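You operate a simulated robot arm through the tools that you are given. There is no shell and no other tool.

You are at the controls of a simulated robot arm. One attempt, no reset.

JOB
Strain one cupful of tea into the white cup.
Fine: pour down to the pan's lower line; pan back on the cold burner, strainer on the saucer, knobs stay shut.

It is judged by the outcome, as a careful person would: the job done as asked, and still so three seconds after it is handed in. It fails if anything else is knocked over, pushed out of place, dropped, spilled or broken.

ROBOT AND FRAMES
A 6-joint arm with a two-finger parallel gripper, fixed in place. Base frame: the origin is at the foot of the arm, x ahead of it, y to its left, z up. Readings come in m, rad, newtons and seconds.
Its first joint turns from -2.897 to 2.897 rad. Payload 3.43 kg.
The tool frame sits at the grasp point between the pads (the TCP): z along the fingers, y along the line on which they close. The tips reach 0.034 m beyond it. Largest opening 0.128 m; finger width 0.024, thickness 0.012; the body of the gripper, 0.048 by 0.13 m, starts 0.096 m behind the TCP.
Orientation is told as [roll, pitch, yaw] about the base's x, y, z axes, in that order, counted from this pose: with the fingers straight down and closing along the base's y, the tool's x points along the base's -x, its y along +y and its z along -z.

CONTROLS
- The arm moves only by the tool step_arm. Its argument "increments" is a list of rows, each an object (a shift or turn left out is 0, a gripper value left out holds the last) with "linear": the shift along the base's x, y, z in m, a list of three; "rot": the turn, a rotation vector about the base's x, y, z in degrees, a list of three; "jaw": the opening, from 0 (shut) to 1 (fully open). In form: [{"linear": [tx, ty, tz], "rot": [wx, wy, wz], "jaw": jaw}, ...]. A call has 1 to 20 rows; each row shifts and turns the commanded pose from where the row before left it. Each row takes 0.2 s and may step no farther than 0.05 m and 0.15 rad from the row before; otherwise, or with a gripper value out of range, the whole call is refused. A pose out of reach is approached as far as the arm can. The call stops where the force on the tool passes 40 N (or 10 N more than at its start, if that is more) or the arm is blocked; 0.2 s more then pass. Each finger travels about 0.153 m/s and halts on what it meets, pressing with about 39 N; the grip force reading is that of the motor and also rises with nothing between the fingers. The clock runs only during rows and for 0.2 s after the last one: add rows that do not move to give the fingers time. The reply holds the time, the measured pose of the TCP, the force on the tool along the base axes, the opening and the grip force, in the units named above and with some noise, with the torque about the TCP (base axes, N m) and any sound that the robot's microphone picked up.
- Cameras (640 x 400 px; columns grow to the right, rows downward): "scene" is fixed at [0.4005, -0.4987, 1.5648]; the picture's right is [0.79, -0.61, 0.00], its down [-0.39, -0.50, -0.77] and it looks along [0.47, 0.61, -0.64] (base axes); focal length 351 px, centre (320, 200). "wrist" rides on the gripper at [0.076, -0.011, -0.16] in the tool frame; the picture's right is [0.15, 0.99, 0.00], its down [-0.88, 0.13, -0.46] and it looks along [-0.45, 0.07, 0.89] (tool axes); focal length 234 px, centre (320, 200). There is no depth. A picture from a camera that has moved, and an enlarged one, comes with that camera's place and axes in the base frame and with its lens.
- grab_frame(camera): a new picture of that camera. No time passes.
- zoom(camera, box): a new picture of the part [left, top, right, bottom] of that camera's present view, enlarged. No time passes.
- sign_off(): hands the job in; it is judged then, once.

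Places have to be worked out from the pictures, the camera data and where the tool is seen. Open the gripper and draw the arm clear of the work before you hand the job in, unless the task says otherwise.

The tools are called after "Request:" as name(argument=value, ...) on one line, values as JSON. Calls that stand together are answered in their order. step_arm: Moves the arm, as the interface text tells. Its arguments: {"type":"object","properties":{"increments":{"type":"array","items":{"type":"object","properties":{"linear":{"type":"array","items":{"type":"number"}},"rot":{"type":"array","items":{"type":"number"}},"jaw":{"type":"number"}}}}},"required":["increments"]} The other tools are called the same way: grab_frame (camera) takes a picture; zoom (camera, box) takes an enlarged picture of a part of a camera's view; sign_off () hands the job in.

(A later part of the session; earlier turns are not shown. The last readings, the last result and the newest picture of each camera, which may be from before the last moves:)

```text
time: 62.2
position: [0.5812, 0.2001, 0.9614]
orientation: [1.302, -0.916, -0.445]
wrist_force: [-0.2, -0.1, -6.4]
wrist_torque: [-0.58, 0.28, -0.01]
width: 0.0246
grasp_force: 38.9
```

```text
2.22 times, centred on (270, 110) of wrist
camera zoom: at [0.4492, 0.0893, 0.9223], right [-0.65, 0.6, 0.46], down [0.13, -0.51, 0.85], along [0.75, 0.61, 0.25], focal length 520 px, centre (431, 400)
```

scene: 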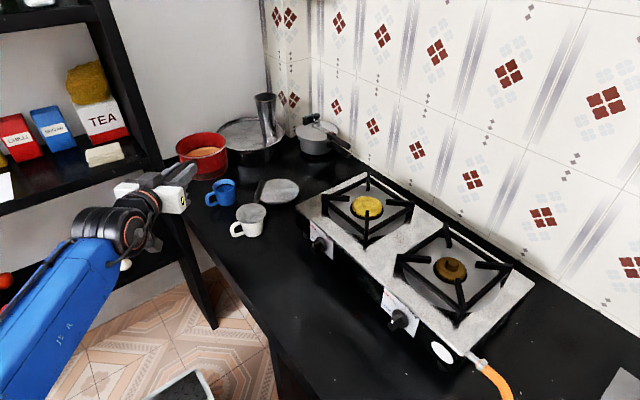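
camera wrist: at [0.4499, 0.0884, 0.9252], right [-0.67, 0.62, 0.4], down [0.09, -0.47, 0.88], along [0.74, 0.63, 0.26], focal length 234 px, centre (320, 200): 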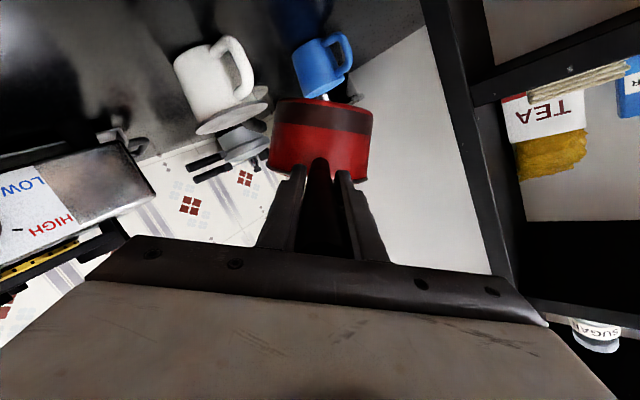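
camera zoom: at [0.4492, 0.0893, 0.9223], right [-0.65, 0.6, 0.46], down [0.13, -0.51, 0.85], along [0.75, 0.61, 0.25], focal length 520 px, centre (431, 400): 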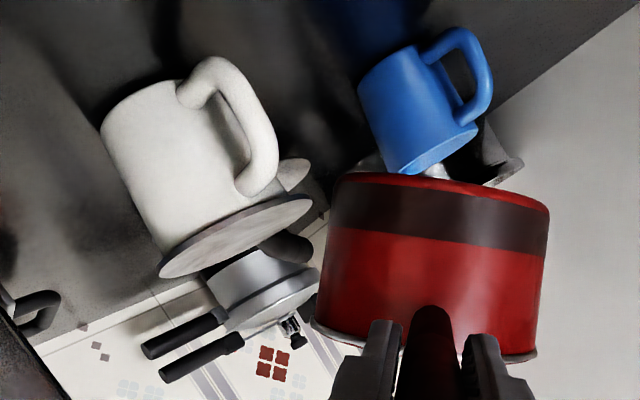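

Tilt is 36° and the tea is almost at the lip. I'll zoom in tightly on the pan interior to look for the lower line.

Request:
zoom(camera="scene", box=[198, 165, 252, 210])

```text
8.89 times, centred on (225, 188) of scene
camera zoom: at [0.4005, -0.4987, 1.5648], right [0.79, -0.61, 0.0], down [-0.39, -0.5, -0.77], along [0.47, 0.61, -0.64], focal length 3119 px, centre (1164, 311)
```

zoom: 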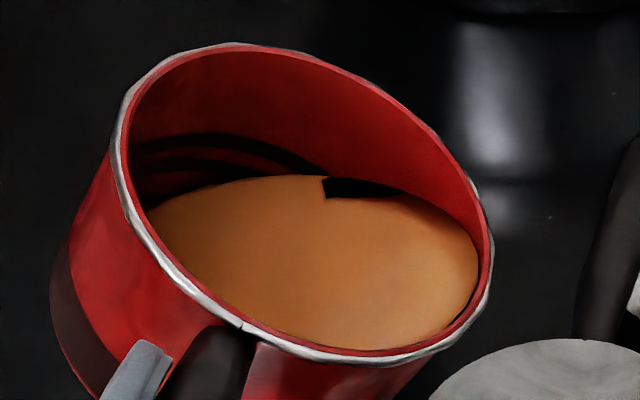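

I can see two dark rings on the pan wall, with the lower one roughly 13 mm below the upper, so I need to stop at that level. Now I'll start the real pour at 0.5° per row.

Request:
step_arm(increments=[{"linear": [0.0003, -0.0003, 0.0003], "rot": [0.3536, 0.3536, 0]}, {"linear": [0.0003, -0.0003, 0.0003], "rot": [0.3536, 0.3536, 0]}, {"linear": [0.0003, -0.0003, 0.0003], "rot": [0.3536, 0.3536, 0]}, {"linear": [0.0003, -0.0003, 0.0003], "rot": [0.3536, 0.3536, 0]}, {}, {}])

Request:
zoom(camera="scene", box=[198, 160, 268, 240])

Request:
zoom(camera="wrist", box=[150, 20, 390, 200])

```text
time: 63.6
position: [0.5816, 0.1987, 0.9637]
orientation: [1.321, -0.885, -0.461]
wrist_force: [0.3, -0.2, -5.6]
wrist_torque: [-0.61, 0.26, -0.03]
width: 0.0245
grasp_force: 39.0
```

```text
5.00 times, centred on (233, 200) of scene
camera zoom: at [0.4005, -0.4987, 1.5648], right [0.79, -0.61, 0.0], down [-0.39, -0.5, -0.77], along [0.47, 0.61, -0.64], focal length 1754 px, centre (755, 200)
```

zoom: 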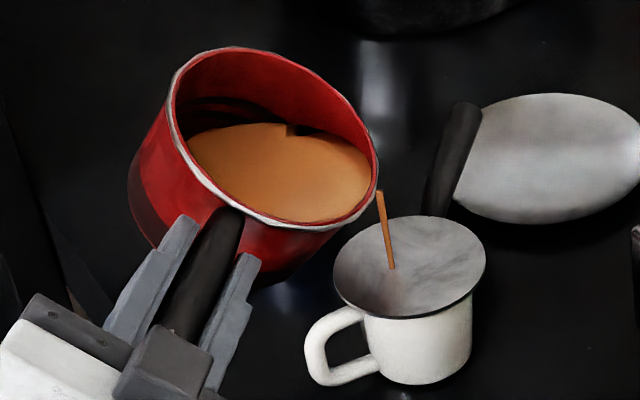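

```text
2.22 times, centred on (270, 110) of wrist
camera zoom: at [0.4492, 0.0891, 0.9237], right [-0.64, 0.59, 0.49], down [0.15, -0.53, 0.83], along [0.75, 0.61, 0.25], focal length 520 px, centre (431, 400)
```

zoom: 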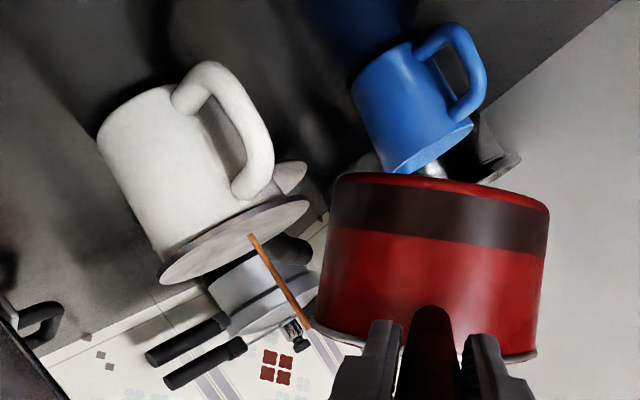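

Tea is pouring as a thin stream landing on the strainer about 1 cm left of its centre, which is good. I'll keep the tilt increasing slowly and hold the lip in place.

Request:
step_arm(increments=[{"linear": [0.0003, -0.0003, 0.0004], "rot": [0.3536, 0.3536, 0]}, {}, {"linear": [0.0003, -0.0003, 0.0004], "rot": [0.3536, 0.3536, 0]}, {}, {"linear": [0.0003, -0.0003, 0.0004], "rot": [0.3536, 0.3536, 0]}, {}, {"linear": [0.0003, -0.0003, 0.0004], "rot": [0.3536, 0.3536, 0]}, {}, {}])

Request:
zoom(camera="scene", box=[198, 160, 268, 240])

Request:
zoom(camera="wrist", box=[150, 20, 390, 200])

```text
time: 65.6
position: [0.5837, 0.1945, 0.9637]
orientation: [1.338, -0.852, -0.472]
wrist_force: [1.3, -0.1, -5.9]
wrist_torque: [-0.56, 0.26, -0.03]
width: 0.0242
grasp_force: 38.9
```

```text
5.00 times, centred on (233, 200) of scene
camera zoom: at [0.4005, -0.4987, 1.5648], right [0.79, -0.61, 0.0], down [-0.39, -0.5, -0.77], along [0.47, 0.61, -0.64], focal length 1754 px, centre (755, 200)
```

zoom: 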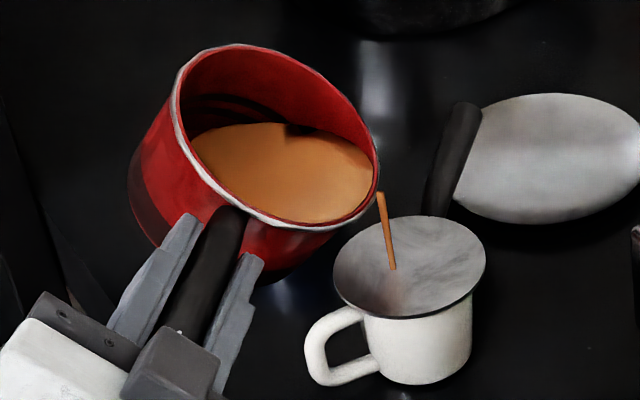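

```text
2.22 times, centred on (270, 110) of wrist
camera zoom: at [0.4493, 0.0882, 0.9255], right [-0.63, 0.58, 0.52], down [0.17, -0.55, 0.82], along [0.76, 0.6, 0.25], focal length 520 px, centre (431, 400)
```

zoom: 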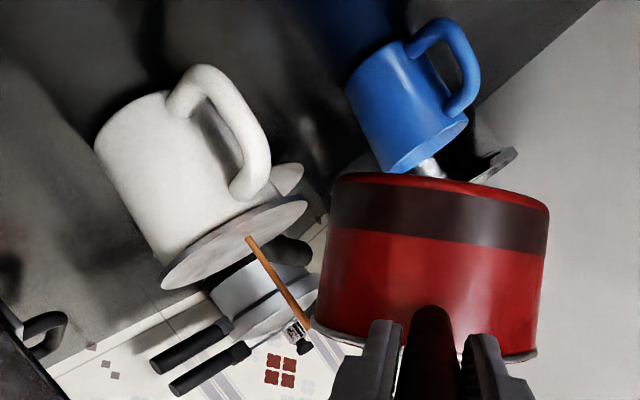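

About 40° now and the stream is steady on target; torque suggests roughly 25 g poured so far. I'll continue tilting a little faster.

Request:
step_arm(increments=[{"linear": [0.0003, -0.0003, 0.0004], "rot": [0.3536, 0.3536, 0]}, {"linear": [0.0003, -0.0003, 0.0004], "rot": [0.3536, 0.3536, 0]}, {}, {"linear": [0.0003, -0.0003, 0.0004], "rot": [0.3536, 0.3536, 0]}, {"linear": [0.0003, -0.0003, 0.0004], "rot": [0.3536, 0.3536, 0]}, {}, {"linear": [0.0003, -0.0003, 0.0004], "rot": [0.3536, 0.3536, 0]}, {"linear": [0.0003, -0.0003, 0.0004], "rot": [0.3536, 0.3536, 0]}, {}, {}])

Request:
zoom(camera="scene", box=[198, 160, 268, 240])

Request:
zoom(camera="scene", box=[200, 165, 245, 210])

```text
time: 67.8
position: [0.5858, 0.1964, 0.9676]
orientation: [1.36, -0.803, -0.492]
wrist_force: [-0.1, -0.2, -7.1]
wrist_torque: [-0.61, 0.31, 0.0]
width: 0.0246
grasp_force: 38.5
```

```text
5.00 times, centred on (233, 200) of scene
camera zoom: at [0.4005, -0.4987, 1.5648], right [0.79, -0.61, 0.0], down [-0.39, -0.5, -0.77], along [0.47, 0.61, -0.64], focal length 1754 px, centre (755, 200)
```

zoom: 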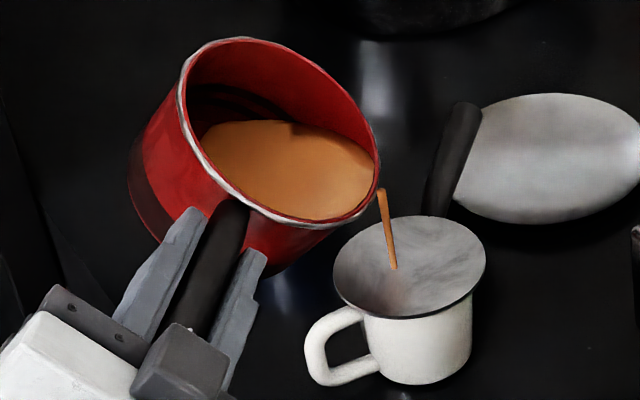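

```text
8.89 times, centred on (222, 188) of scene
camera zoom: at [0.4005, -0.4987, 1.5648], right [0.79, -0.61, 0.0], down [-0.39, -0.5, -0.77], along [0.47, 0.61, -0.64], focal length 3119 px, centre (1187, 311)
```

zoom: 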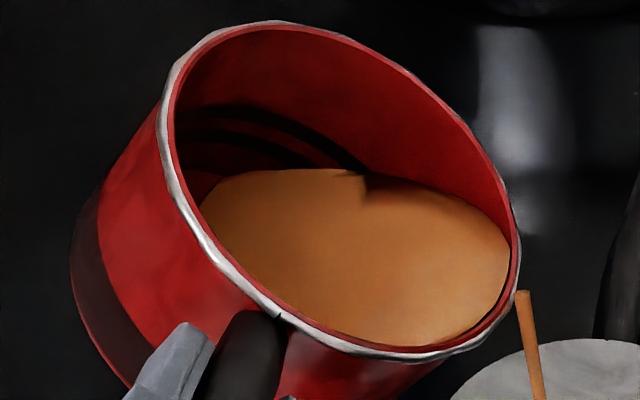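

Tilt is 43° and the stream is still steady. I'll hold for two seconds to see how fast the level is falling.

Request:
step_arm(increments=[{}, {}, {}, {}, {}, {}, {}, {}, {}, {}])

Request:
zoom(camera="scene", box=[200, 165, 245, 210])

Request:
zoom(camera="scene", box=[198, 160, 268, 240])

```text
time: 70.0
position: [0.5857, 0.1956, 0.9682]
orientation: [1.36, -0.803, -0.49]
wrist_force: [0.0, 0.3, -5.6]
wrist_torque: [-0.6, 0.24, -0.01]
width: 0.0241
grasp_force: 38.7
```

```text
8.89 times, centred on (222, 188) of scene
camera zoom: at [0.4005, -0.4987, 1.5648], right [0.79, -0.61, 0.0], down [-0.39, -0.5, -0.77], along [0.47, 0.61, -0.64], focal length 3119 px, centre (1187, 311)
```

zoom: 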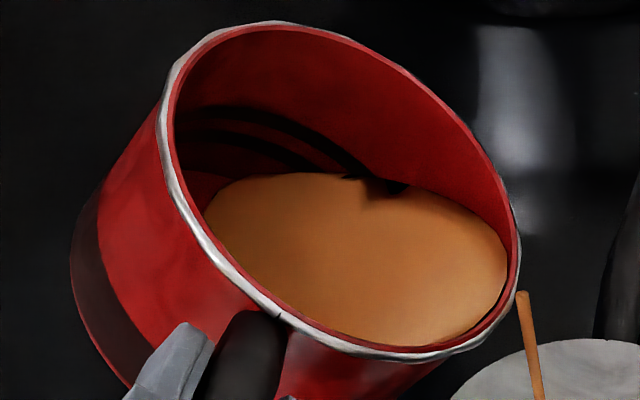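

```text
5.00 times, centred on (233, 200) of scene
camera zoom: at [0.4005, -0.4987, 1.5648], right [0.79, -0.61, 0.0], down [-0.39, -0.5, -0.77], along [0.47, 0.61, -0.64], focal length 1754 px, centre (755, 200)
```

zoom: 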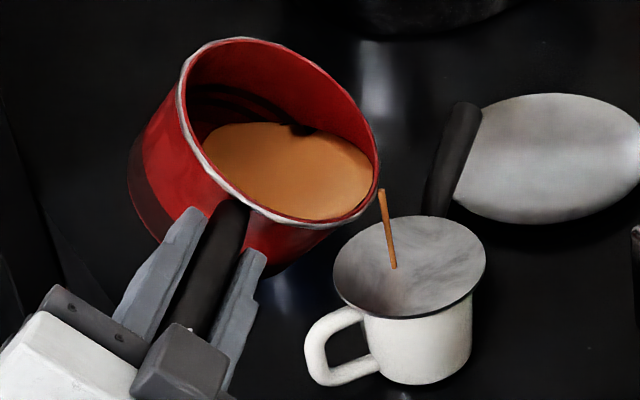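

The level is falling slowly with a steady stream. I'll continue toward 50°, still pivoting around the lip.

Request:
step_arm(increments=[{"linear": [0.0003, -0.0003, 0.0002], "rot": [0.3536, 0.3536, 0]}, {"linear": [0.0003, -0.0003, 0.0002], "rot": [0.3536, 0.3536, 0]}, {"linear": [0.0003, -0.0003, 0.0002], "rot": [0.3536, 0.3536, 0]}, {}, {"linear": [0.0003, -0.0003, 0.0002], "rot": [0.3536, 0.3536, 0]}, {"linear": [0.0003, -0.0003, 0.0002], "rot": [0.3536, 0.3536, 0]}, {"linear": [0.0003, -0.0003, 0.0002], "rot": [0.3536, 0.3536, 0]}, {}, {}, {}])

Request:
zoom(camera="scene", box=[200, 165, 245, 210])

Request:
zoom(camera="scene", box=[198, 160, 268, 240])

```text
time: 72.2
position: [0.5871, 0.1929, 0.9688]
orientation: [1.379, -0.751, -0.505]
wrist_force: [0.3, -0.1, -5.1]
wrist_torque: [-0.54, 0.26, 0.02]
width: 0.0241
grasp_force: 38.9
```

```text
8.89 times, centred on (222, 188) of scene
camera zoom: at [0.4005, -0.4987, 1.5648], right [0.79, -0.61, 0.0], down [-0.39, -0.5, -0.77], along [0.47, 0.61, -0.64], focal length 3119 px, centre (1187, 311)
```

zoom: 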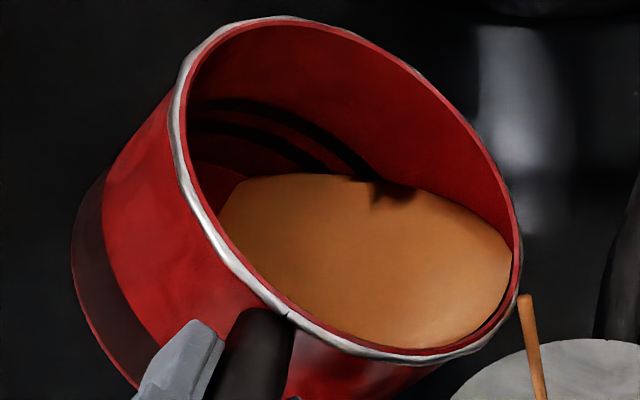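

```text
5.00 times, centred on (233, 200) of scene
camera zoom: at [0.4005, -0.4987, 1.5648], right [0.79, -0.61, 0.0], down [-0.39, -0.5, -0.77], along [0.47, 0.61, -0.64], focal length 1754 px, centre (755, 200)
```

zoom: 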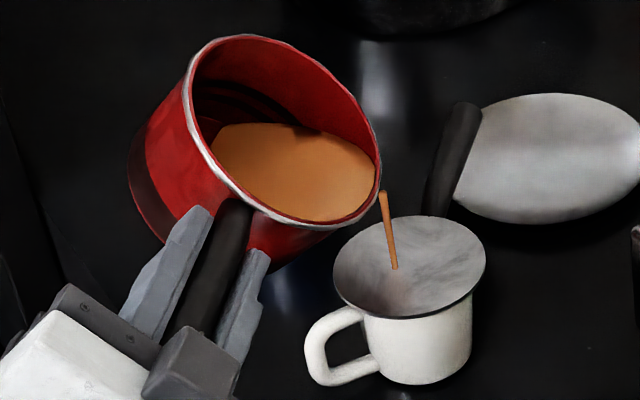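

Now at 46° I can see the pan bottom and both rings; I estimate the lower ring about 17 mm above the bottom, which should correspond to roughly this tilt once drained. I'll hold here and let it drain without tilting further.

Request:
step_arm(increments=[{}, {}, {}, {}, {}, {}, {}, {}, {}, {}])

Request:
zoom(camera="scene", box=[200, 165, 245, 210])

Request:
zoom(camera="scene", box=[198, 160, 268, 240])

```text
time: 74.4
position: [0.5868, 0.1952, 0.9687]
orientation: [1.381, -0.752, -0.504]
wrist_force: [-0.3, 0.7, -4.7]
wrist_torque: [-0.55, 0.24, -0.02]
width: 0.0244
grasp_force: 39.1
```

```text
8.89 times, centred on (222, 188) of scene
camera zoom: at [0.4005, -0.4987, 1.5648], right [0.79, -0.61, 0.0], down [-0.39, -0.5, -0.77], along [0.47, 0.61, -0.64], focal length 3119 px, centre (1187, 311)
```

zoom: 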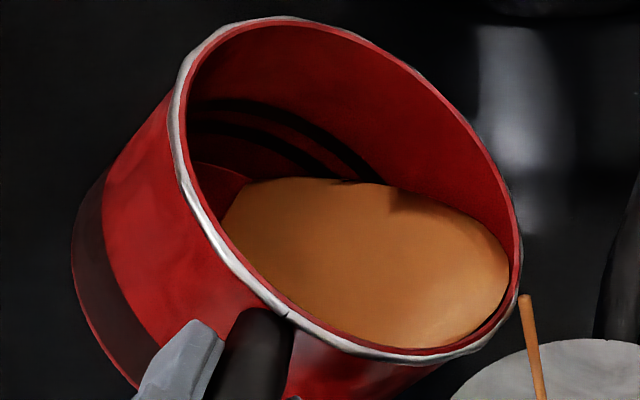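

```text
5.00 times, centred on (233, 200) of scene
camera zoom: at [0.4005, -0.4987, 1.5648], right [0.79, -0.61, 0.0], down [-0.39, -0.5, -0.77], along [0.47, 0.61, -0.64], focal length 1754 px, centre (755, 200)
```

zoom: 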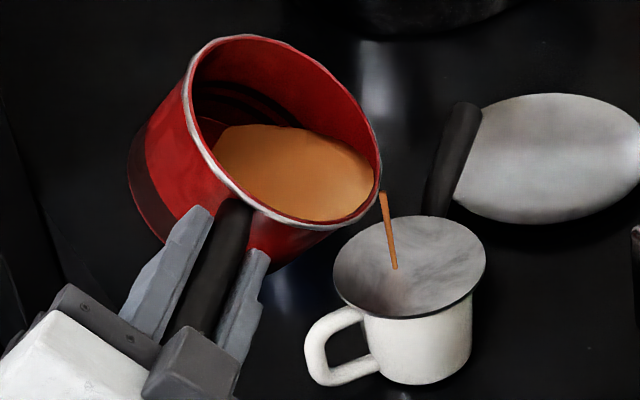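

The level keeps dropping slowly. To judge it against the lower ring properly, I'll tilt back around the lip (any last dribble still lands in the strainer) and bring the pan upright for a check.

Request:
step_arm(increments=[{"linear": [-0.0011, 0.0011, 0.0006], "rot": [-1.68, -1.68, 0]}, {"linear": [-0.0011, 0.0011, 0.0006], "rot": [-1.68, -1.68, 0]}, {"linear": [-0.0011, 0.0011, 0.0006], "rot": [-1.68, -1.68, 0]}, {"linear": [-0.0011, 0.0011, 0.0006], "rot": [-1.68, -1.68, 0]}, {"linear": [-0.0011, 0.0011, 0.001], "rot": [-1.68, -1.68, 0]}, {"linear": [-0.0011, 0.0011, 0.001], "rot": [-1.68, -1.68, 0]}, {"linear": [-0.0011, 0.0011, 0.001], "rot": [-1.68, -1.68, 0]}, {"linear": [-0.0011, 0.0011, 0.001], "rot": [-1.68, -1.68, 0]}, {"linear": [-0.0022, 0.0016, 0.003], "rot": [-2.121, -2.121, 0]}, {"linear": [-0.0022, 0.0016, 0.003], "rot": [-2.121, -2.121, 0]}, {"linear": [-0.0022, 0.0016, 0.003], "rot": [-2.121, -2.121, 0]}, {"linear": [-0.0022, 0.0016, 0.003], "rot": [-2.121, -2.121, 0]}, {"linear": [-0.0022, 0.0016, 0.003], "rot": [-2.121, -2.121, 0]}, {"linear": [-0.0022, 0.0016, 0.003], "rot": [-2.121, -2.121, 0]}, {"linear": [-0.0022, 0.0016, 0.003], "rot": [-2.121, -2.121, 0]}, {"linear": [-0.0022, 0.0016, 0.003], "rot": [-2.121, -2.121, 0]}, {"linear": [-0.0022, 0.0016, 0.003], "rot": [-2.121, -2.121, 0]}, {}, {}, {}])

Request:
zoom(camera="scene", box=[170, 140, 280, 245])

Request:
zoom(camera="scene", box=[190, 155, 240, 205])

```text
time: 78.6
position: [0.5591, 0.2162, 1.0003]
orientation: [0.102, -1.363, 0.693]
wrist_force: [0.4, 0.2, -5.1]
wrist_torque: [-0.39, 0.39, 0.0]
width: 0.0243
grasp_force: 38.8
```

```text
3.81 times, centred on (225, 192) of scene
camera zoom: at [0.4005, -0.4987, 1.5648], right [0.79, -0.61, 0.0], down [-0.39, -0.5, -0.77], along [0.47, 0.61, -0.64], focal length 1337 px, centre (682, 229)
```

zoom: 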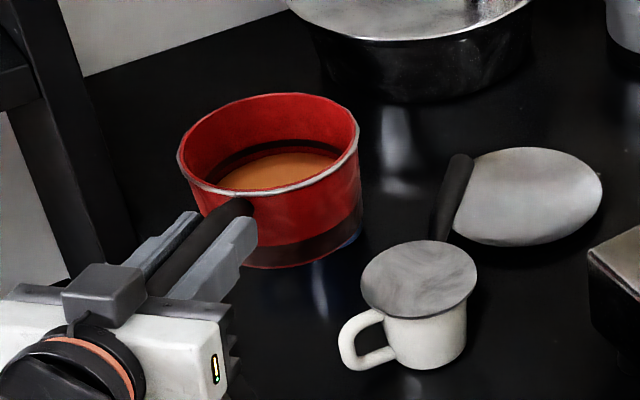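

```text
8.00 times, centred on (215, 180) of scene
camera zoom: at [0.4005, -0.4987, 1.5648], right [0.79, -0.61, 0.0], down [-0.39, -0.5, -0.77], along [0.47, 0.61, -0.64], focal length 2807 px, centre (1160, 360)
```

zoom: 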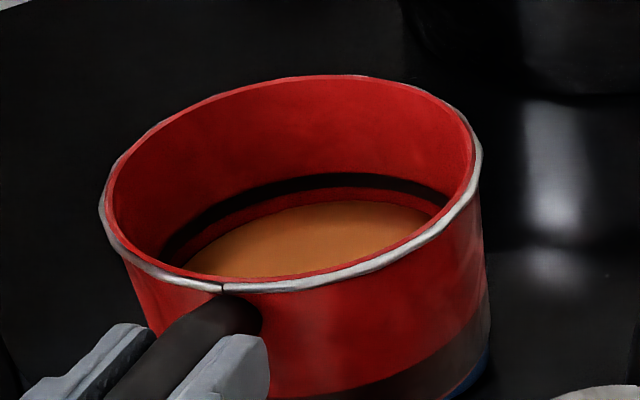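

Upright again with no spill visible. The tea is now a few millimetres below the upper ring and torque suggests about 80 g poured; the lower ring is still under the surface. I'll zoom for exact proportions.

Request:
zoom(camera="scene", box=[200, 162, 230, 192])

Request:
zoom(camera="scene", box=[225, 195, 280, 245])

```text
13.33 times, centred on (215, 177) of scene
camera zoom: at [0.4005, -0.4987, 1.5648], right [0.79, -0.61, 0.0], down [-0.39, -0.5, -0.77], along [0.47, 0.61, -0.64], focal length 4678 px, centre (1720, 507)
```

zoom: 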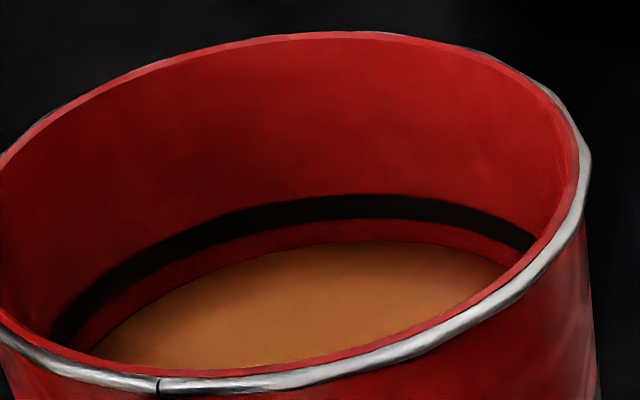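

```text
8.00 times, centred on (252, 220) of scene
camera zoom: at [0.4005, -0.4987, 1.5648], right [0.79, -0.61, 0.0], down [-0.39, -0.5, -0.77], along [0.47, 0.61, -0.64], focal length 2807 px, centre (860, 40)
```

zoom: 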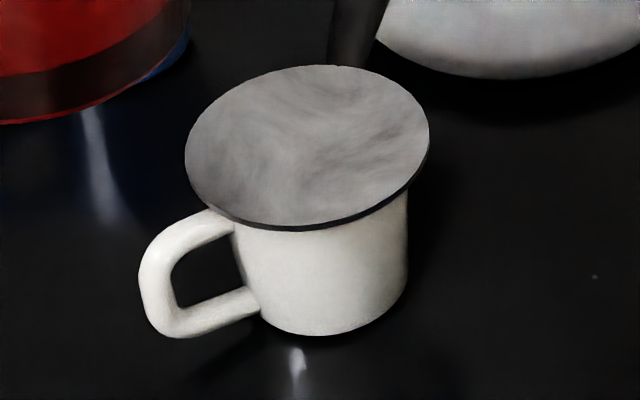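

The ring is about 7 mm thick with a 6 mm gap to the next one, so the surface is right around the top edge of the lower ring. It started at the middle of the upper ring, so I need roughly 3–4 mm more (about 40 ml). I'll repeat the same path to 46° and slightly beyond.

Request:
step_arm(increments=[{"linear": [0.0022, -0.0016, -0.003], "rot": [2.121, 2.121, 0]}, {"linear": [0.0022, -0.0016, -0.003], "rot": [2.121, 2.121, 0]}, {"linear": [0.0022, -0.0016, -0.003], "rot": [2.121, 2.121, 0]}, {"linear": [0.0022, -0.0016, -0.003], "rot": [2.121, 2.121, 0]}, {"linear": [0.0022, -0.0016, -0.003], "rot": [2.121, 2.121, 0]}, {"linear": [0.0022, -0.0016, -0.003], "rot": [2.121, 2.121, 0]}, {"linear": [0.0022, -0.0016, -0.003], "rot": [2.121, 2.121, 0]}, {"linear": [0.0022, -0.0016, -0.003], "rot": [2.121, 2.121, 0]}, {"linear": [0.0022, -0.0016, -0.003], "rot": [2.121, 2.121, 0]}, {"linear": [0.0011, -0.0011, -0.001], "rot": [1.68, 1.68, 0]}, {"linear": [0.0011, -0.0011, -0.001], "rot": [1.68, 1.68, 0]}, {"linear": [0.0011, -0.0011, -0.001], "rot": [1.68, 1.68, 0]}, {"linear": [0.0011, -0.0011, -0.001], "rot": [1.68, 1.68, 0]}, {"linear": [0.0011, -0.0011, -0.0006], "rot": [1.68, 1.68, 0]}, {"linear": [0.0011, -0.0011, -0.0006], "rot": [1.68, 1.68, 0]}, {"linear": [0.0011, -0.0011, -0.0006], "rot": [1.68, 1.68, 0]}, {}])

Request:
zoom(camera="scene", box=[200, 165, 245, 210])

Request:
zoom(camera="scene", box=[198, 160, 268, 240])

```text
time: 82.2
position: [0.5862, 0.194, 0.9689]
orientation: [1.366, -0.792, -0.492]
wrist_force: [-0.5, -0.2, -4.9]
wrist_torque: [-0.54, 0.25, -0.02]
width: 0.0241
grasp_force: 39.3
```

```text
8.89 times, centred on (222, 188) of scene
camera zoom: at [0.4005, -0.4987, 1.5648], right [0.79, -0.61, 0.0], down [-0.39, -0.5, -0.77], along [0.47, 0.61, -0.64], focal length 3119 px, centre (1187, 311)
```

zoom: 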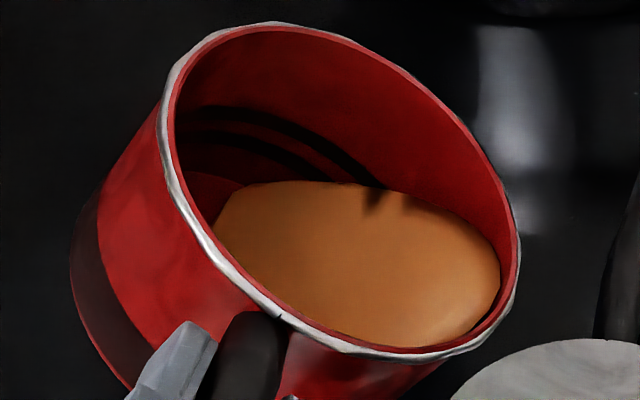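

```text
5.00 times, centred on (233, 200) of scene
camera zoom: at [0.4005, -0.4987, 1.5648], right [0.79, -0.61, 0.0], down [-0.39, -0.5, -0.77], along [0.47, 0.61, -0.64], focal length 1754 px, centre (755, 200)
```

zoom: 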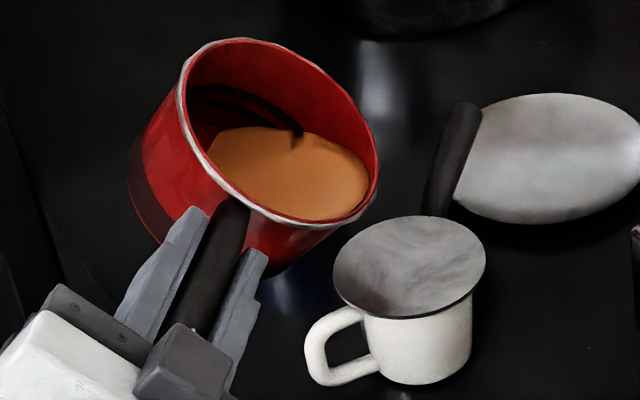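

At 43.5° the tea is just short of the lip with no flow. I'll continue at 0.5° per row.

Request:
step_arm(increments=[{"linear": [0.0003, -0.0003, 0.0002], "rot": [0.3536, 0.3536, 0]}, {"linear": [0.0003, -0.0003, 0.0002], "rot": [0.3536, 0.3536, 0]}, {"linear": [0.0003, -0.0003, 0.0002], "rot": [0.3536, 0.3536, 0]}, {"linear": [0.0003, -0.0003, 0.0002], "rot": [0.3536, 0.3536, 0]}, {"linear": [0.0003, -0.0003, 0.0002], "rot": [0.3536, 0.3536, 0]}, {"linear": [0.0003, -0.0003, 0.0002], "rot": [0.3536, 0.3536, 0]}, {}, {}])

Request:
zoom(camera="scene", box=[198, 160, 268, 240])

```text
time: 84.0
position: [0.5875, 0.1927, 0.9701]
orientation: [1.386, -0.742, -0.507]
wrist_force: [0.3, 0.2, -4.1]
wrist_torque: [-0.52, 0.22, 0.0]
width: 0.0241
grasp_force: 38.2
```

```text
5.00 times, centred on (233, 200) of scene
camera zoom: at [0.4005, -0.4987, 1.5648], right [0.79, -0.61, 0.0], down [-0.39, -0.5, -0.77], along [0.47, 0.61, -0.64], focal length 1754 px, centre (755, 200)
```

zoom: 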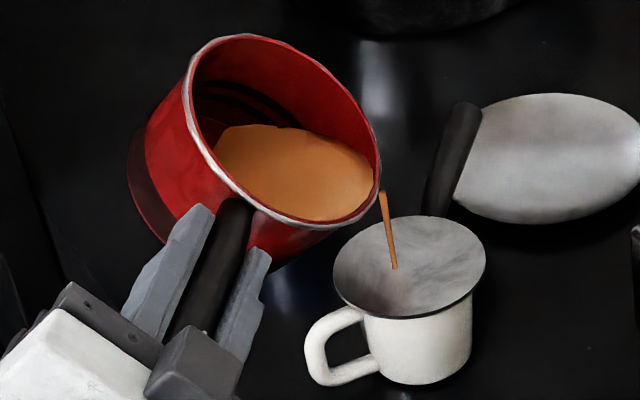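

The stream restarted at 46° and lands at the same spot. I'll continue with very slow tilting for about 2.5 s.

Request:
step_arm(increments=[{"linear": [0.0003, -0.0003, 0.0002], "rot": [0.3536, 0.3536, 0]}, {}, {}, {"linear": [0.0003, -0.0003, 0.0002], "rot": [0.3536, 0.3536, 0]}, {}, {}, {"linear": [0.0003, -0.0003, 0.0002], "rot": [0.3536, 0.3536, 0]}, {}, {}, {"linear": [0.0003, -0.0003, 0.0002], "rot": [0.3536, 0.3536, 0]}, {}, {}])

Request:
zoom(camera="scene", box=[198, 160, 268, 240])

Request:
zoom(camera="scene", box=[200, 165, 245, 210])

```text
time: 86.6
position: [0.5894, 0.1906, 0.9697]
orientation: [1.398, -0.709, -0.513]
wrist_force: [0.0, -0.8, -5.8]
wrist_torque: [-0.52, 0.21, 0.02]
width: 0.0245
grasp_force: 39.0
```

```text
5.00 times, centred on (233, 200) of scene
camera zoom: at [0.4005, -0.4987, 1.5648], right [0.79, -0.61, 0.0], down [-0.39, -0.5, -0.77], along [0.47, 0.61, -0.64], focal length 1754 px, centre (755, 200)
```

zoom: 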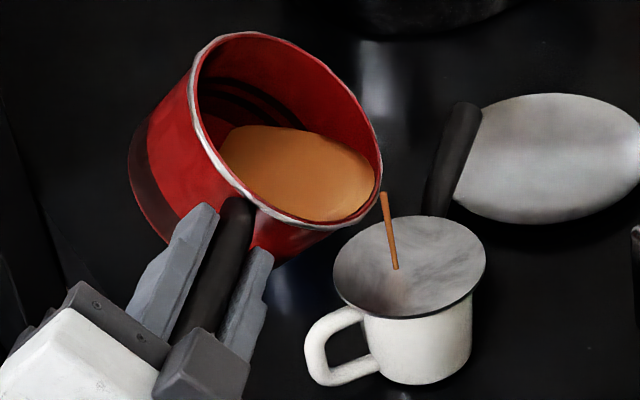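

```text
8.89 times, centred on (222, 188) of scene
camera zoom: at [0.4005, -0.4987, 1.5648], right [0.79, -0.61, 0.0], down [-0.39, -0.5, -0.77], along [0.47, 0.61, -0.64], focal length 3119 px, centre (1187, 311)
```

zoom: 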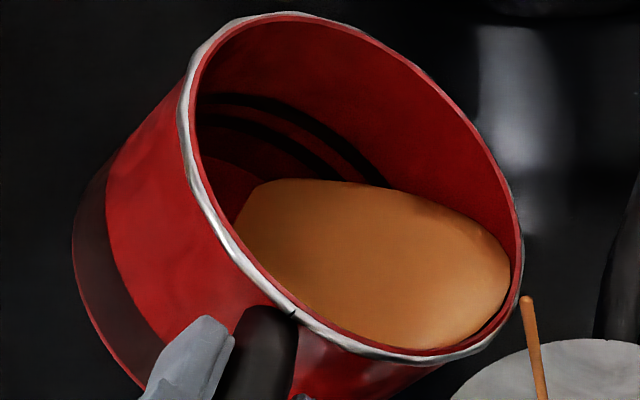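

That is about 3.8 s of flow in this round, so I'll tilt back and check again rather than overshoot.

Request:
step_arm(increments=[{"linear": [-0.0014, 0.0014, -0.0002], "rot": [-1.9, -1.9, 0]}, {"linear": [-0.0011, 0.0011, 0.0004], "rot": [-1.68, -1.68, 0]}, {"linear": [-0.0011, 0.0011, 0.0006], "rot": [-1.68, -1.68, 0]}, {"linear": [-0.0011, 0.0011, 0.0006], "rot": [-1.68, -1.68, 0]}, {"linear": [-0.0011, 0.0011, 0.0006], "rot": [-1.68, -1.68, 0]}, {"linear": [-0.0011, 0.0011, 0.001], "rot": [-1.68, -1.68, 0]}, {"linear": [-0.0011, 0.0011, 0.001], "rot": [-1.68, -1.68, 0]}, {"linear": [-0.0011, 0.0011, 0.001], "rot": [-1.68, -1.68, 0]}, {"linear": [-0.0011, 0.0011, 0.001], "rot": [-1.68, -1.68, 0]}, {"linear": [-0.0022, 0.0016, 0.003], "rot": [-2.121, -2.121, 0]}, {"linear": [-0.0022, 0.0016, 0.003], "rot": [-2.121, -2.121, 0]}, {"linear": [-0.0022, 0.0016, 0.003], "rot": [-2.121, -2.121, 0]}, {"linear": [-0.0022, 0.0016, 0.003], "rot": [-2.121, -2.121, 0]}, {"linear": [-0.0022, 0.0016, 0.003], "rot": [-2.121, -2.121, 0]}, {"linear": [-0.0022, 0.0016, 0.003], "rot": [-2.121, -2.121, 0]}, {"linear": [-0.0022, 0.0016, 0.003], "rot": [-2.121, -2.121, 0]}, {"linear": [-0.0022, 0.0016, 0.003], "rot": [-2.121, -2.121, 0]}, {"linear": [-0.0022, 0.0016, 0.003], "rot": [-2.0, -2.0, 0]}, {}, {}])

Request:
zoom(camera="scene", box=[200, 162, 230, 192])

Request:
zoom(camera="scene", box=[170, 140, 280, 245])

```text
time: 90.8
position: [0.5613, 0.2139, 1.0017]
orientation: [0.093, -1.363, 0.7]
wrist_force: [-0.9, -0.2, -4.3]
wrist_torque: [-0.39, 0.38, 0.0]
width: 0.0244
grasp_force: 39.2
```

```text
13.33 times, centred on (215, 177) of scene
camera zoom: at [0.4005, -0.4987, 1.5648], right [0.79, -0.61, 0.0], down [-0.39, -0.5, -0.77], along [0.47, 0.61, -0.64], focal length 4678 px, centre (1720, 507)
```

zoom: 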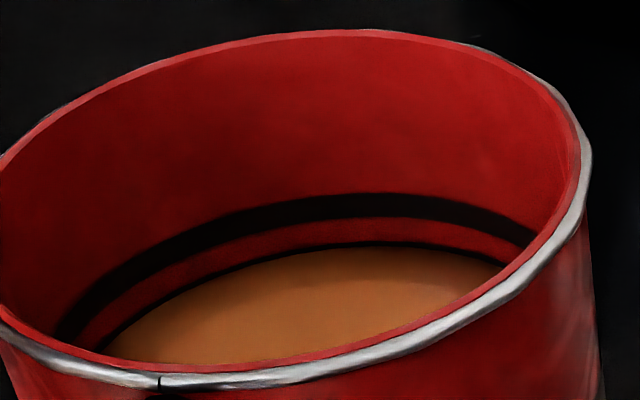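

```text
3.81 times, centred on (225, 192) of scene
camera zoom: at [0.4005, -0.4987, 1.5648], right [0.79, -0.61, 0.0], down [-0.39, -0.5, -0.77], along [0.47, 0.61, -0.64], focal length 1337 px, centre (682, 229)
```

zoom: 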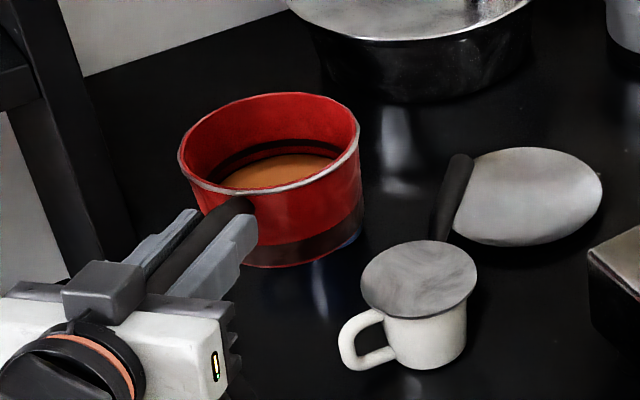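

The top edge of the lower ring has just appeared (about 1.5 mm showing). To sit mid-ring like it was at the start, I need about 2 mm more, roughly 25 ml, so I'll tilt again along the same path.

Request:
step_arm(increments=[{"linear": [0.0022, -0.0016, -0.003], "rot": [2.121, 2.121, 0]}, {"linear": [0.0022, -0.0016, -0.003], "rot": [2.121, 2.121, 0]}, {"linear": [0.0022, -0.0016, -0.003], "rot": [2.121, 2.121, 0]}, {"linear": [0.0022, -0.0016, -0.003], "rot": [2.121, 2.121, 0]}, {"linear": [0.0022, -0.0016, -0.003], "rot": [2.121, 2.121, 0]}, {"linear": [0.0022, -0.0016, -0.003], "rot": [2.121, 2.121, 0]}, {"linear": [0.0022, -0.0016, -0.003], "rot": [2.121, 2.121, 0]}, {"linear": [0.0022, -0.0016, -0.003], "rot": [2.121, 2.121, 0]}, {"linear": [0.0022, -0.0016, -0.003], "rot": [2.121, 2.121, 0]}, {"linear": [0.0011, -0.0011, -0.001], "rot": [1.68, 1.68, 0]}, {"linear": [0.0011, -0.0011, -0.001], "rot": [1.68, 1.68, 0]}, {"linear": [0.0011, -0.0011, -0.001], "rot": [1.68, 1.68, 0]}, {"linear": [0.0011, -0.0011, -0.001], "rot": [1.68, 1.68, 0]}, {"linear": [0.0011, -0.0011, -0.0006], "rot": [1.68, 1.68, 0]}, {"linear": [0.0011, -0.0011, -0.0006], "rot": [1.68, 1.68, 0]}, {"linear": [0.0011, -0.0011, -0.0006], "rot": [1.68, 1.68, 0]}, {"linear": [0.0008, -0.0008, 0.0], "rot": [1.0, 1.0, 0]}, {"linear": [0.0003, -0.0003, 0.0], "rot": [0.3536, 0.3536, 0]}, {"linear": [0.0003, -0.0003, 0.0], "rot": [0.3536, 0.3536, 0]}, {}])

Request:
zoom(camera="scene", box=[198, 160, 268, 240])

```text
time: 95.0
position: [0.5889, 0.1935, 0.9716]
orientation: [1.382, -0.75, -0.504]
wrist_force: [0.3, 0.6, -4.8]
wrist_torque: [-0.54, 0.22, 0.05]
width: 0.0243
grasp_force: 39.1
```

```text
5.00 times, centred on (233, 200) of scene
camera zoom: at [0.4005, -0.4987, 1.5648], right [0.79, -0.61, 0.0], down [-0.39, -0.5, -0.77], along [0.47, 0.61, -0.64], focal length 1754 px, centre (755, 200)
```

zoom: 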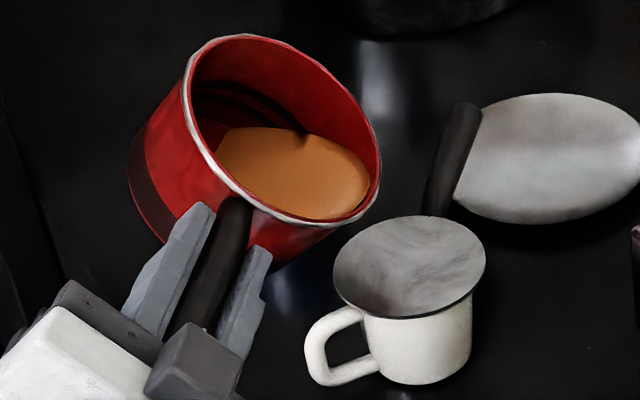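

At 46° there is no flow yet. I'll continue slowly to about 49°.

Request:
step_arm(increments=[{"linear": [0.0003, -0.0003, 0.0001], "rot": [0.3536, 0.3536, 0]}, {"linear": [0.0003, -0.0003, 0.0001], "rot": [0.3536, 0.3536, 0]}, {"linear": [0.0003, -0.0003, 0.0001], "rot": [0.3536, 0.3536, 0]}, {"linear": [0.0002, -0.0002, 0.0001], "rot": [0.3536, 0.3536, 0]}, {"linear": [0.0002, -0.0002, 0.0001], "rot": [0.3536, 0.3536, 0]}, {"linear": [0.0002, -0.0002, 0.0001], "rot": [0.3536, 0.3536, 0]}, {}])

Request:
zoom(camera="scene", box=[198, 160, 268, 240])

```text
time: 96.6
position: [0.5895, 0.1914, 0.9727]
orientation: [1.399, -0.702, -0.517]
wrist_force: [-0.3, 0.0, -6.0]
wrist_torque: [-0.54, 0.21, -0.02]
width: 0.0243
grasp_force: 39.2
```

```text
5.00 times, centred on (233, 200) of scene
camera zoom: at [0.4005, -0.4987, 1.5648], right [0.79, -0.61, 0.0], down [-0.39, -0.5, -0.77], along [0.47, 0.61, -0.64], focal length 1754 px, centre (755, 200)
```

zoom: 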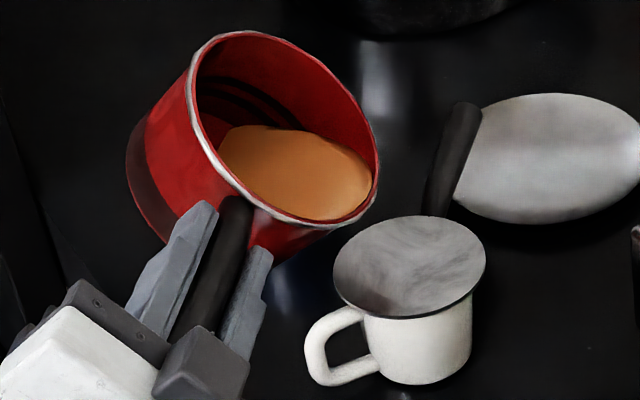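

No flow even at 48.8°, so the drained volume follows the tilt closely, at about 8 ml per degree. I'll go to about 51° slowly and let it drain there.

Request:
step_arm(increments=[{"linear": [0.0002, -0.0002, 0.0001], "rot": [0.3536, 0.3536, 0]}, {"linear": [0.0002, -0.0002, 0.0001], "rot": [0.3536, 0.3536, 0]}, {"linear": [0.0002, -0.0002, 0.0001], "rot": [0.3536, 0.3536, 0]}, {}, {"linear": [0.0002, -0.0002, 0.0001], "rot": [0.3536, 0.3536, 0]}, {}, {}, {}])

Request:
zoom(camera="scene", box=[198, 160, 268, 240])

Request:
zoom(camera="scene", box=[200, 165, 245, 210])

```text
time: 98.4
position: [0.5899, 0.1894, 0.9718]
orientation: [1.411, -0.669, -0.524]
wrist_force: [-0.3, 0.4, -5.2]
wrist_torque: [-0.53, 0.2, -0.02]
width: 0.0243
grasp_force: 38.5
```

```text
5.00 times, centred on (233, 200) of scene
camera zoom: at [0.4005, -0.4987, 1.5648], right [0.79, -0.61, 0.0], down [-0.39, -0.5, -0.77], along [0.47, 0.61, -0.64], focal length 1754 px, centre (755, 200)
```

zoom: 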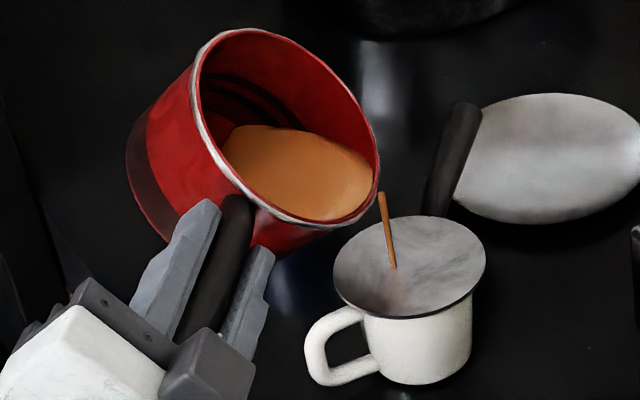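

```text
8.89 times, centred on (222, 188) of scene
camera zoom: at [0.4005, -0.4987, 1.5648], right [0.79, -0.61, 0.0], down [-0.39, -0.5, -0.77], along [0.47, 0.61, -0.64], focal length 3119 px, centre (1187, 311)
```

zoom: 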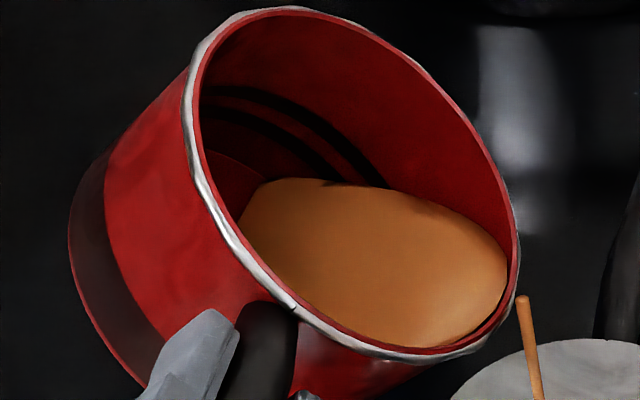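

Flow restarted at about 51°. I'll hold here until it slackens.

Request:
step_arm(increments=[{}, {}, {}, {}, {}, {}, {}, {}, {}, {}])

Request:
zoom(camera="scene", box=[198, 160, 268, 240])

Request:
zoom(camera="scene", box=[200, 165, 245, 210])

```text
time: 100.6
position: [0.5898, 0.1909, 0.9717]
orientation: [1.413, -0.668, -0.526]
wrist_force: [-1.0, -0.3, -4.3]
wrist_torque: [-0.51, 0.19, 0.0]
width: 0.0243
grasp_force: 39.3
```

```text
5.00 times, centred on (233, 200) of scene
camera zoom: at [0.4005, -0.4987, 1.5648], right [0.79, -0.61, 0.0], down [-0.39, -0.5, -0.77], along [0.47, 0.61, -0.64], focal length 1754 px, centre (755, 200)
```

zoom: 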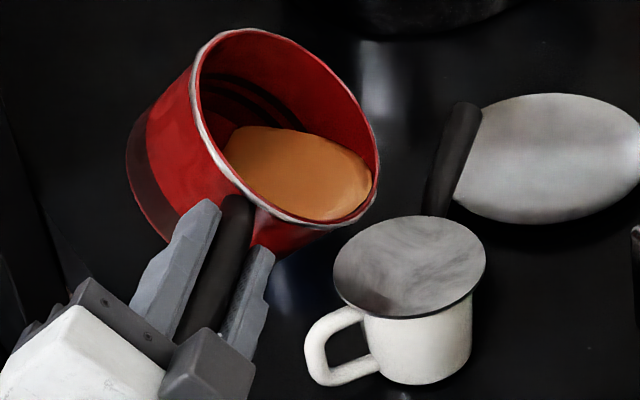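

```text
8.89 times, centred on (222, 188) of scene
camera zoom: at [0.4005, -0.4987, 1.5648], right [0.79, -0.61, 0.0], down [-0.39, -0.5, -0.77], along [0.47, 0.61, -0.64], focal length 3119 px, centre (1187, 311)
```

zoom: 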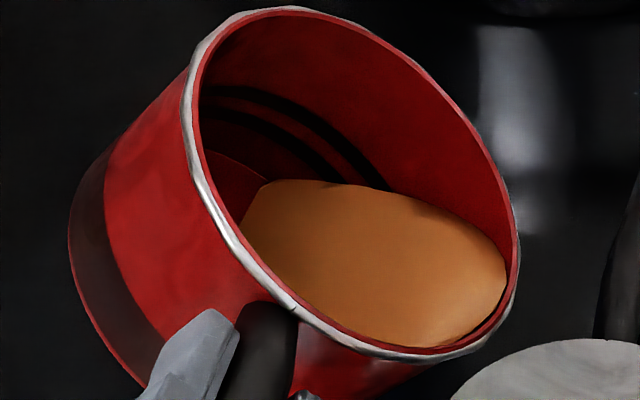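

The stream stopped by itself at 50.8°. I'll bring the pan upright again and compare with the lower ring.

Request:
step_arm(increments=[{"linear": [-0.0017, 0.0017, -0.001], "rot": [-2.0, -2.0, 0]}, {"linear": [-0.0017, 0.0017, -0.001], "rot": [-1.9, -1.9, 0]}, {"linear": [-0.0011, 0.0011, 0.0004], "rot": [-1.68, -1.68, 0]}, {"linear": [-0.0011, 0.0011, 0.0006], "rot": [-1.68, -1.68, 0]}, {"linear": [-0.0011, 0.0011, 0.0006], "rot": [-1.68, -1.68, 0]}, {"linear": [-0.0011, 0.0011, 0.0006], "rot": [-1.68, -1.68, 0]}, {"linear": [-0.0011, 0.0011, 0.001], "rot": [-1.68, -1.68, 0]}, {"linear": [-0.0011, 0.0011, 0.001], "rot": [-1.68, -1.68, 0]}, {"linear": [-0.0011, 0.0011, 0.001], "rot": [-1.68, -1.68, 0]}, {"linear": [-0.0022, 0.0016, 0.003], "rot": [-2.121, -2.121, 0]}, {"linear": [-0.0022, 0.0016, 0.003], "rot": [-2.121, -2.121, 0]}, {"linear": [-0.0022, 0.0016, 0.003], "rot": [-2.121, -2.121, 0]}, {"linear": [-0.0022, 0.0016, 0.003], "rot": [-2.121, -2.121, 0]}, {"linear": [-0.0022, 0.0016, 0.003], "rot": [-2.121, -2.121, 0]}, {"linear": [-0.0022, 0.0016, 0.003], "rot": [-2.121, -2.121, 0]}, {"linear": [-0.0022, 0.0016, 0.003], "rot": [-2.121, -2.121, 0]}, {"linear": [-0.0022, 0.0016, 0.003], "rot": [-2.121, -2.121, 0]}, {"linear": [-0.0022, 0.0016, 0.003], "rot": [-2.121, -2.121, 0]}, {}, {}])

Request:
zoom(camera="scene", box=[200, 162, 230, 192])

Request:
zoom(camera="scene", box=[170, 140, 280, 245])

```text
time: 104.8
position: [0.5591, 0.2158, 1.0026]
orientation: [0.145, -1.363, 0.646]
wrist_force: [0.5, -0.2, -5.6]
wrist_torque: [-0.41, 0.36, 0.01]
width: 0.0244
grasp_force: 38.3
```

```text
13.33 times, centred on (215, 177) of scene
camera zoom: at [0.4005, -0.4987, 1.5648], right [0.79, -0.61, 0.0], down [-0.39, -0.5, -0.77], along [0.47, 0.61, -0.64], focal length 4678 px, centre (1720, 507)
```

zoom: 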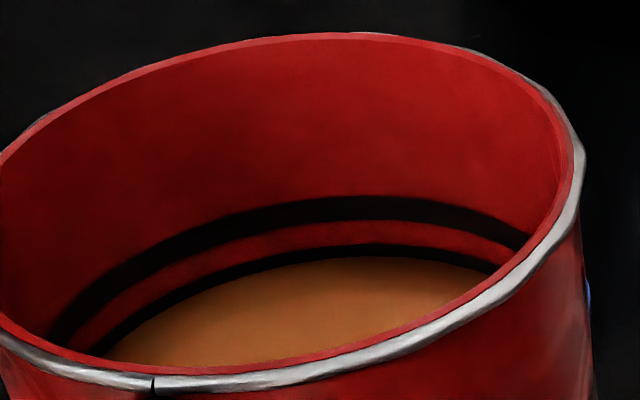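

```text
3.81 times, centred on (225, 192) of scene
camera zoom: at [0.4005, -0.4987, 1.5648], right [0.79, -0.61, 0.0], down [-0.39, -0.5, -0.77], along [0.47, 0.61, -0.64], focal length 1337 px, centre (682, 229)
```

zoom: 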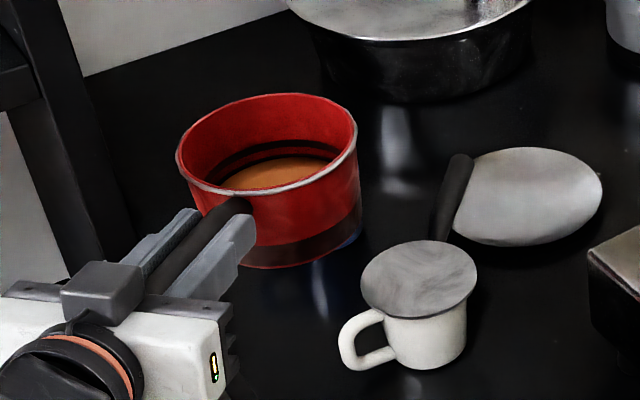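

The surface now sits in the middle of the lower ring, matching how it sat on the upper ring at the start, so the pour is done. I'll check the pan's seat in the grip, then level the small residual tilt and raise it.

Request:
step_arm(increments=[{"rot": [-0.85, -1.55, 0]}, {"linear": [0, 0, 0.015]}, {"linear": [0, 0, 0.025]}, {"linear": [0, 0, 0.03]}, {"linear": [0, 0, 0.025]}, {}])

Request:
grab_frame(camera="wrist")

Request:
zoom(camera="scene", box=[160, 115, 290, 245])

```text
time: 106.2
position: [0.559, 0.2167, 1.0976]
orientation: [0.002, -1.375, 0.789]
wrist_force: [-0.2, 0.7, -5.5]
wrist_torque: [-0.32, 0.33, -0.01]
width: 0.0239
grasp_force: 39.0
```

```text
taken
camera wrist: at [0.4458, 0.0871, 1.0553], right [-0.72, 0.68, -0.14], down [-0.29, -0.1, 0.95], along [0.63, 0.73, 0.27], focal length 234 px, centre (320, 200)
```

wrist: 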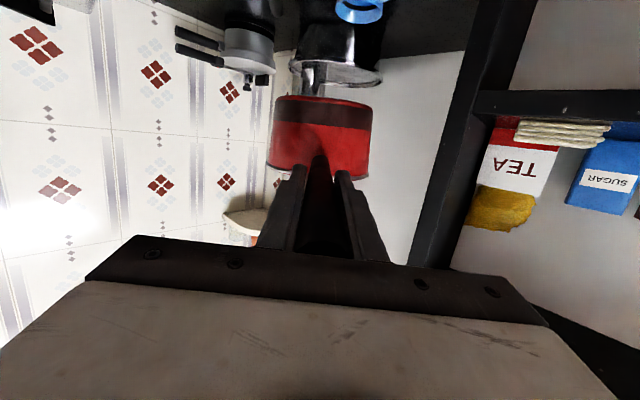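

```text
3.08 times, centred on (225, 180) of scene
camera zoom: at [0.4005, -0.4987, 1.5648], right [0.79, -0.61, 0.0], down [-0.39, -0.5, -0.77], along [0.47, 0.61, -0.64], focal length 1080 px, centre (612, 262)
```

zoom: 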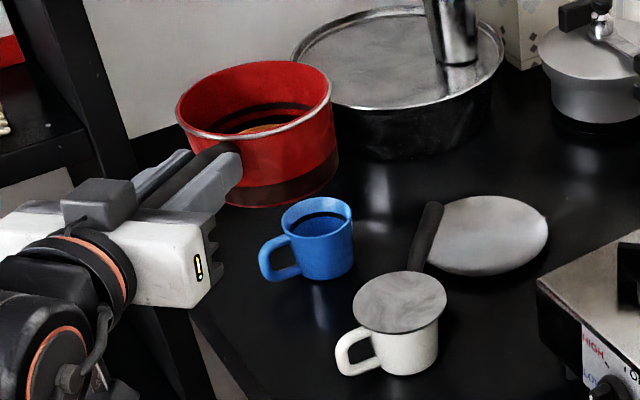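

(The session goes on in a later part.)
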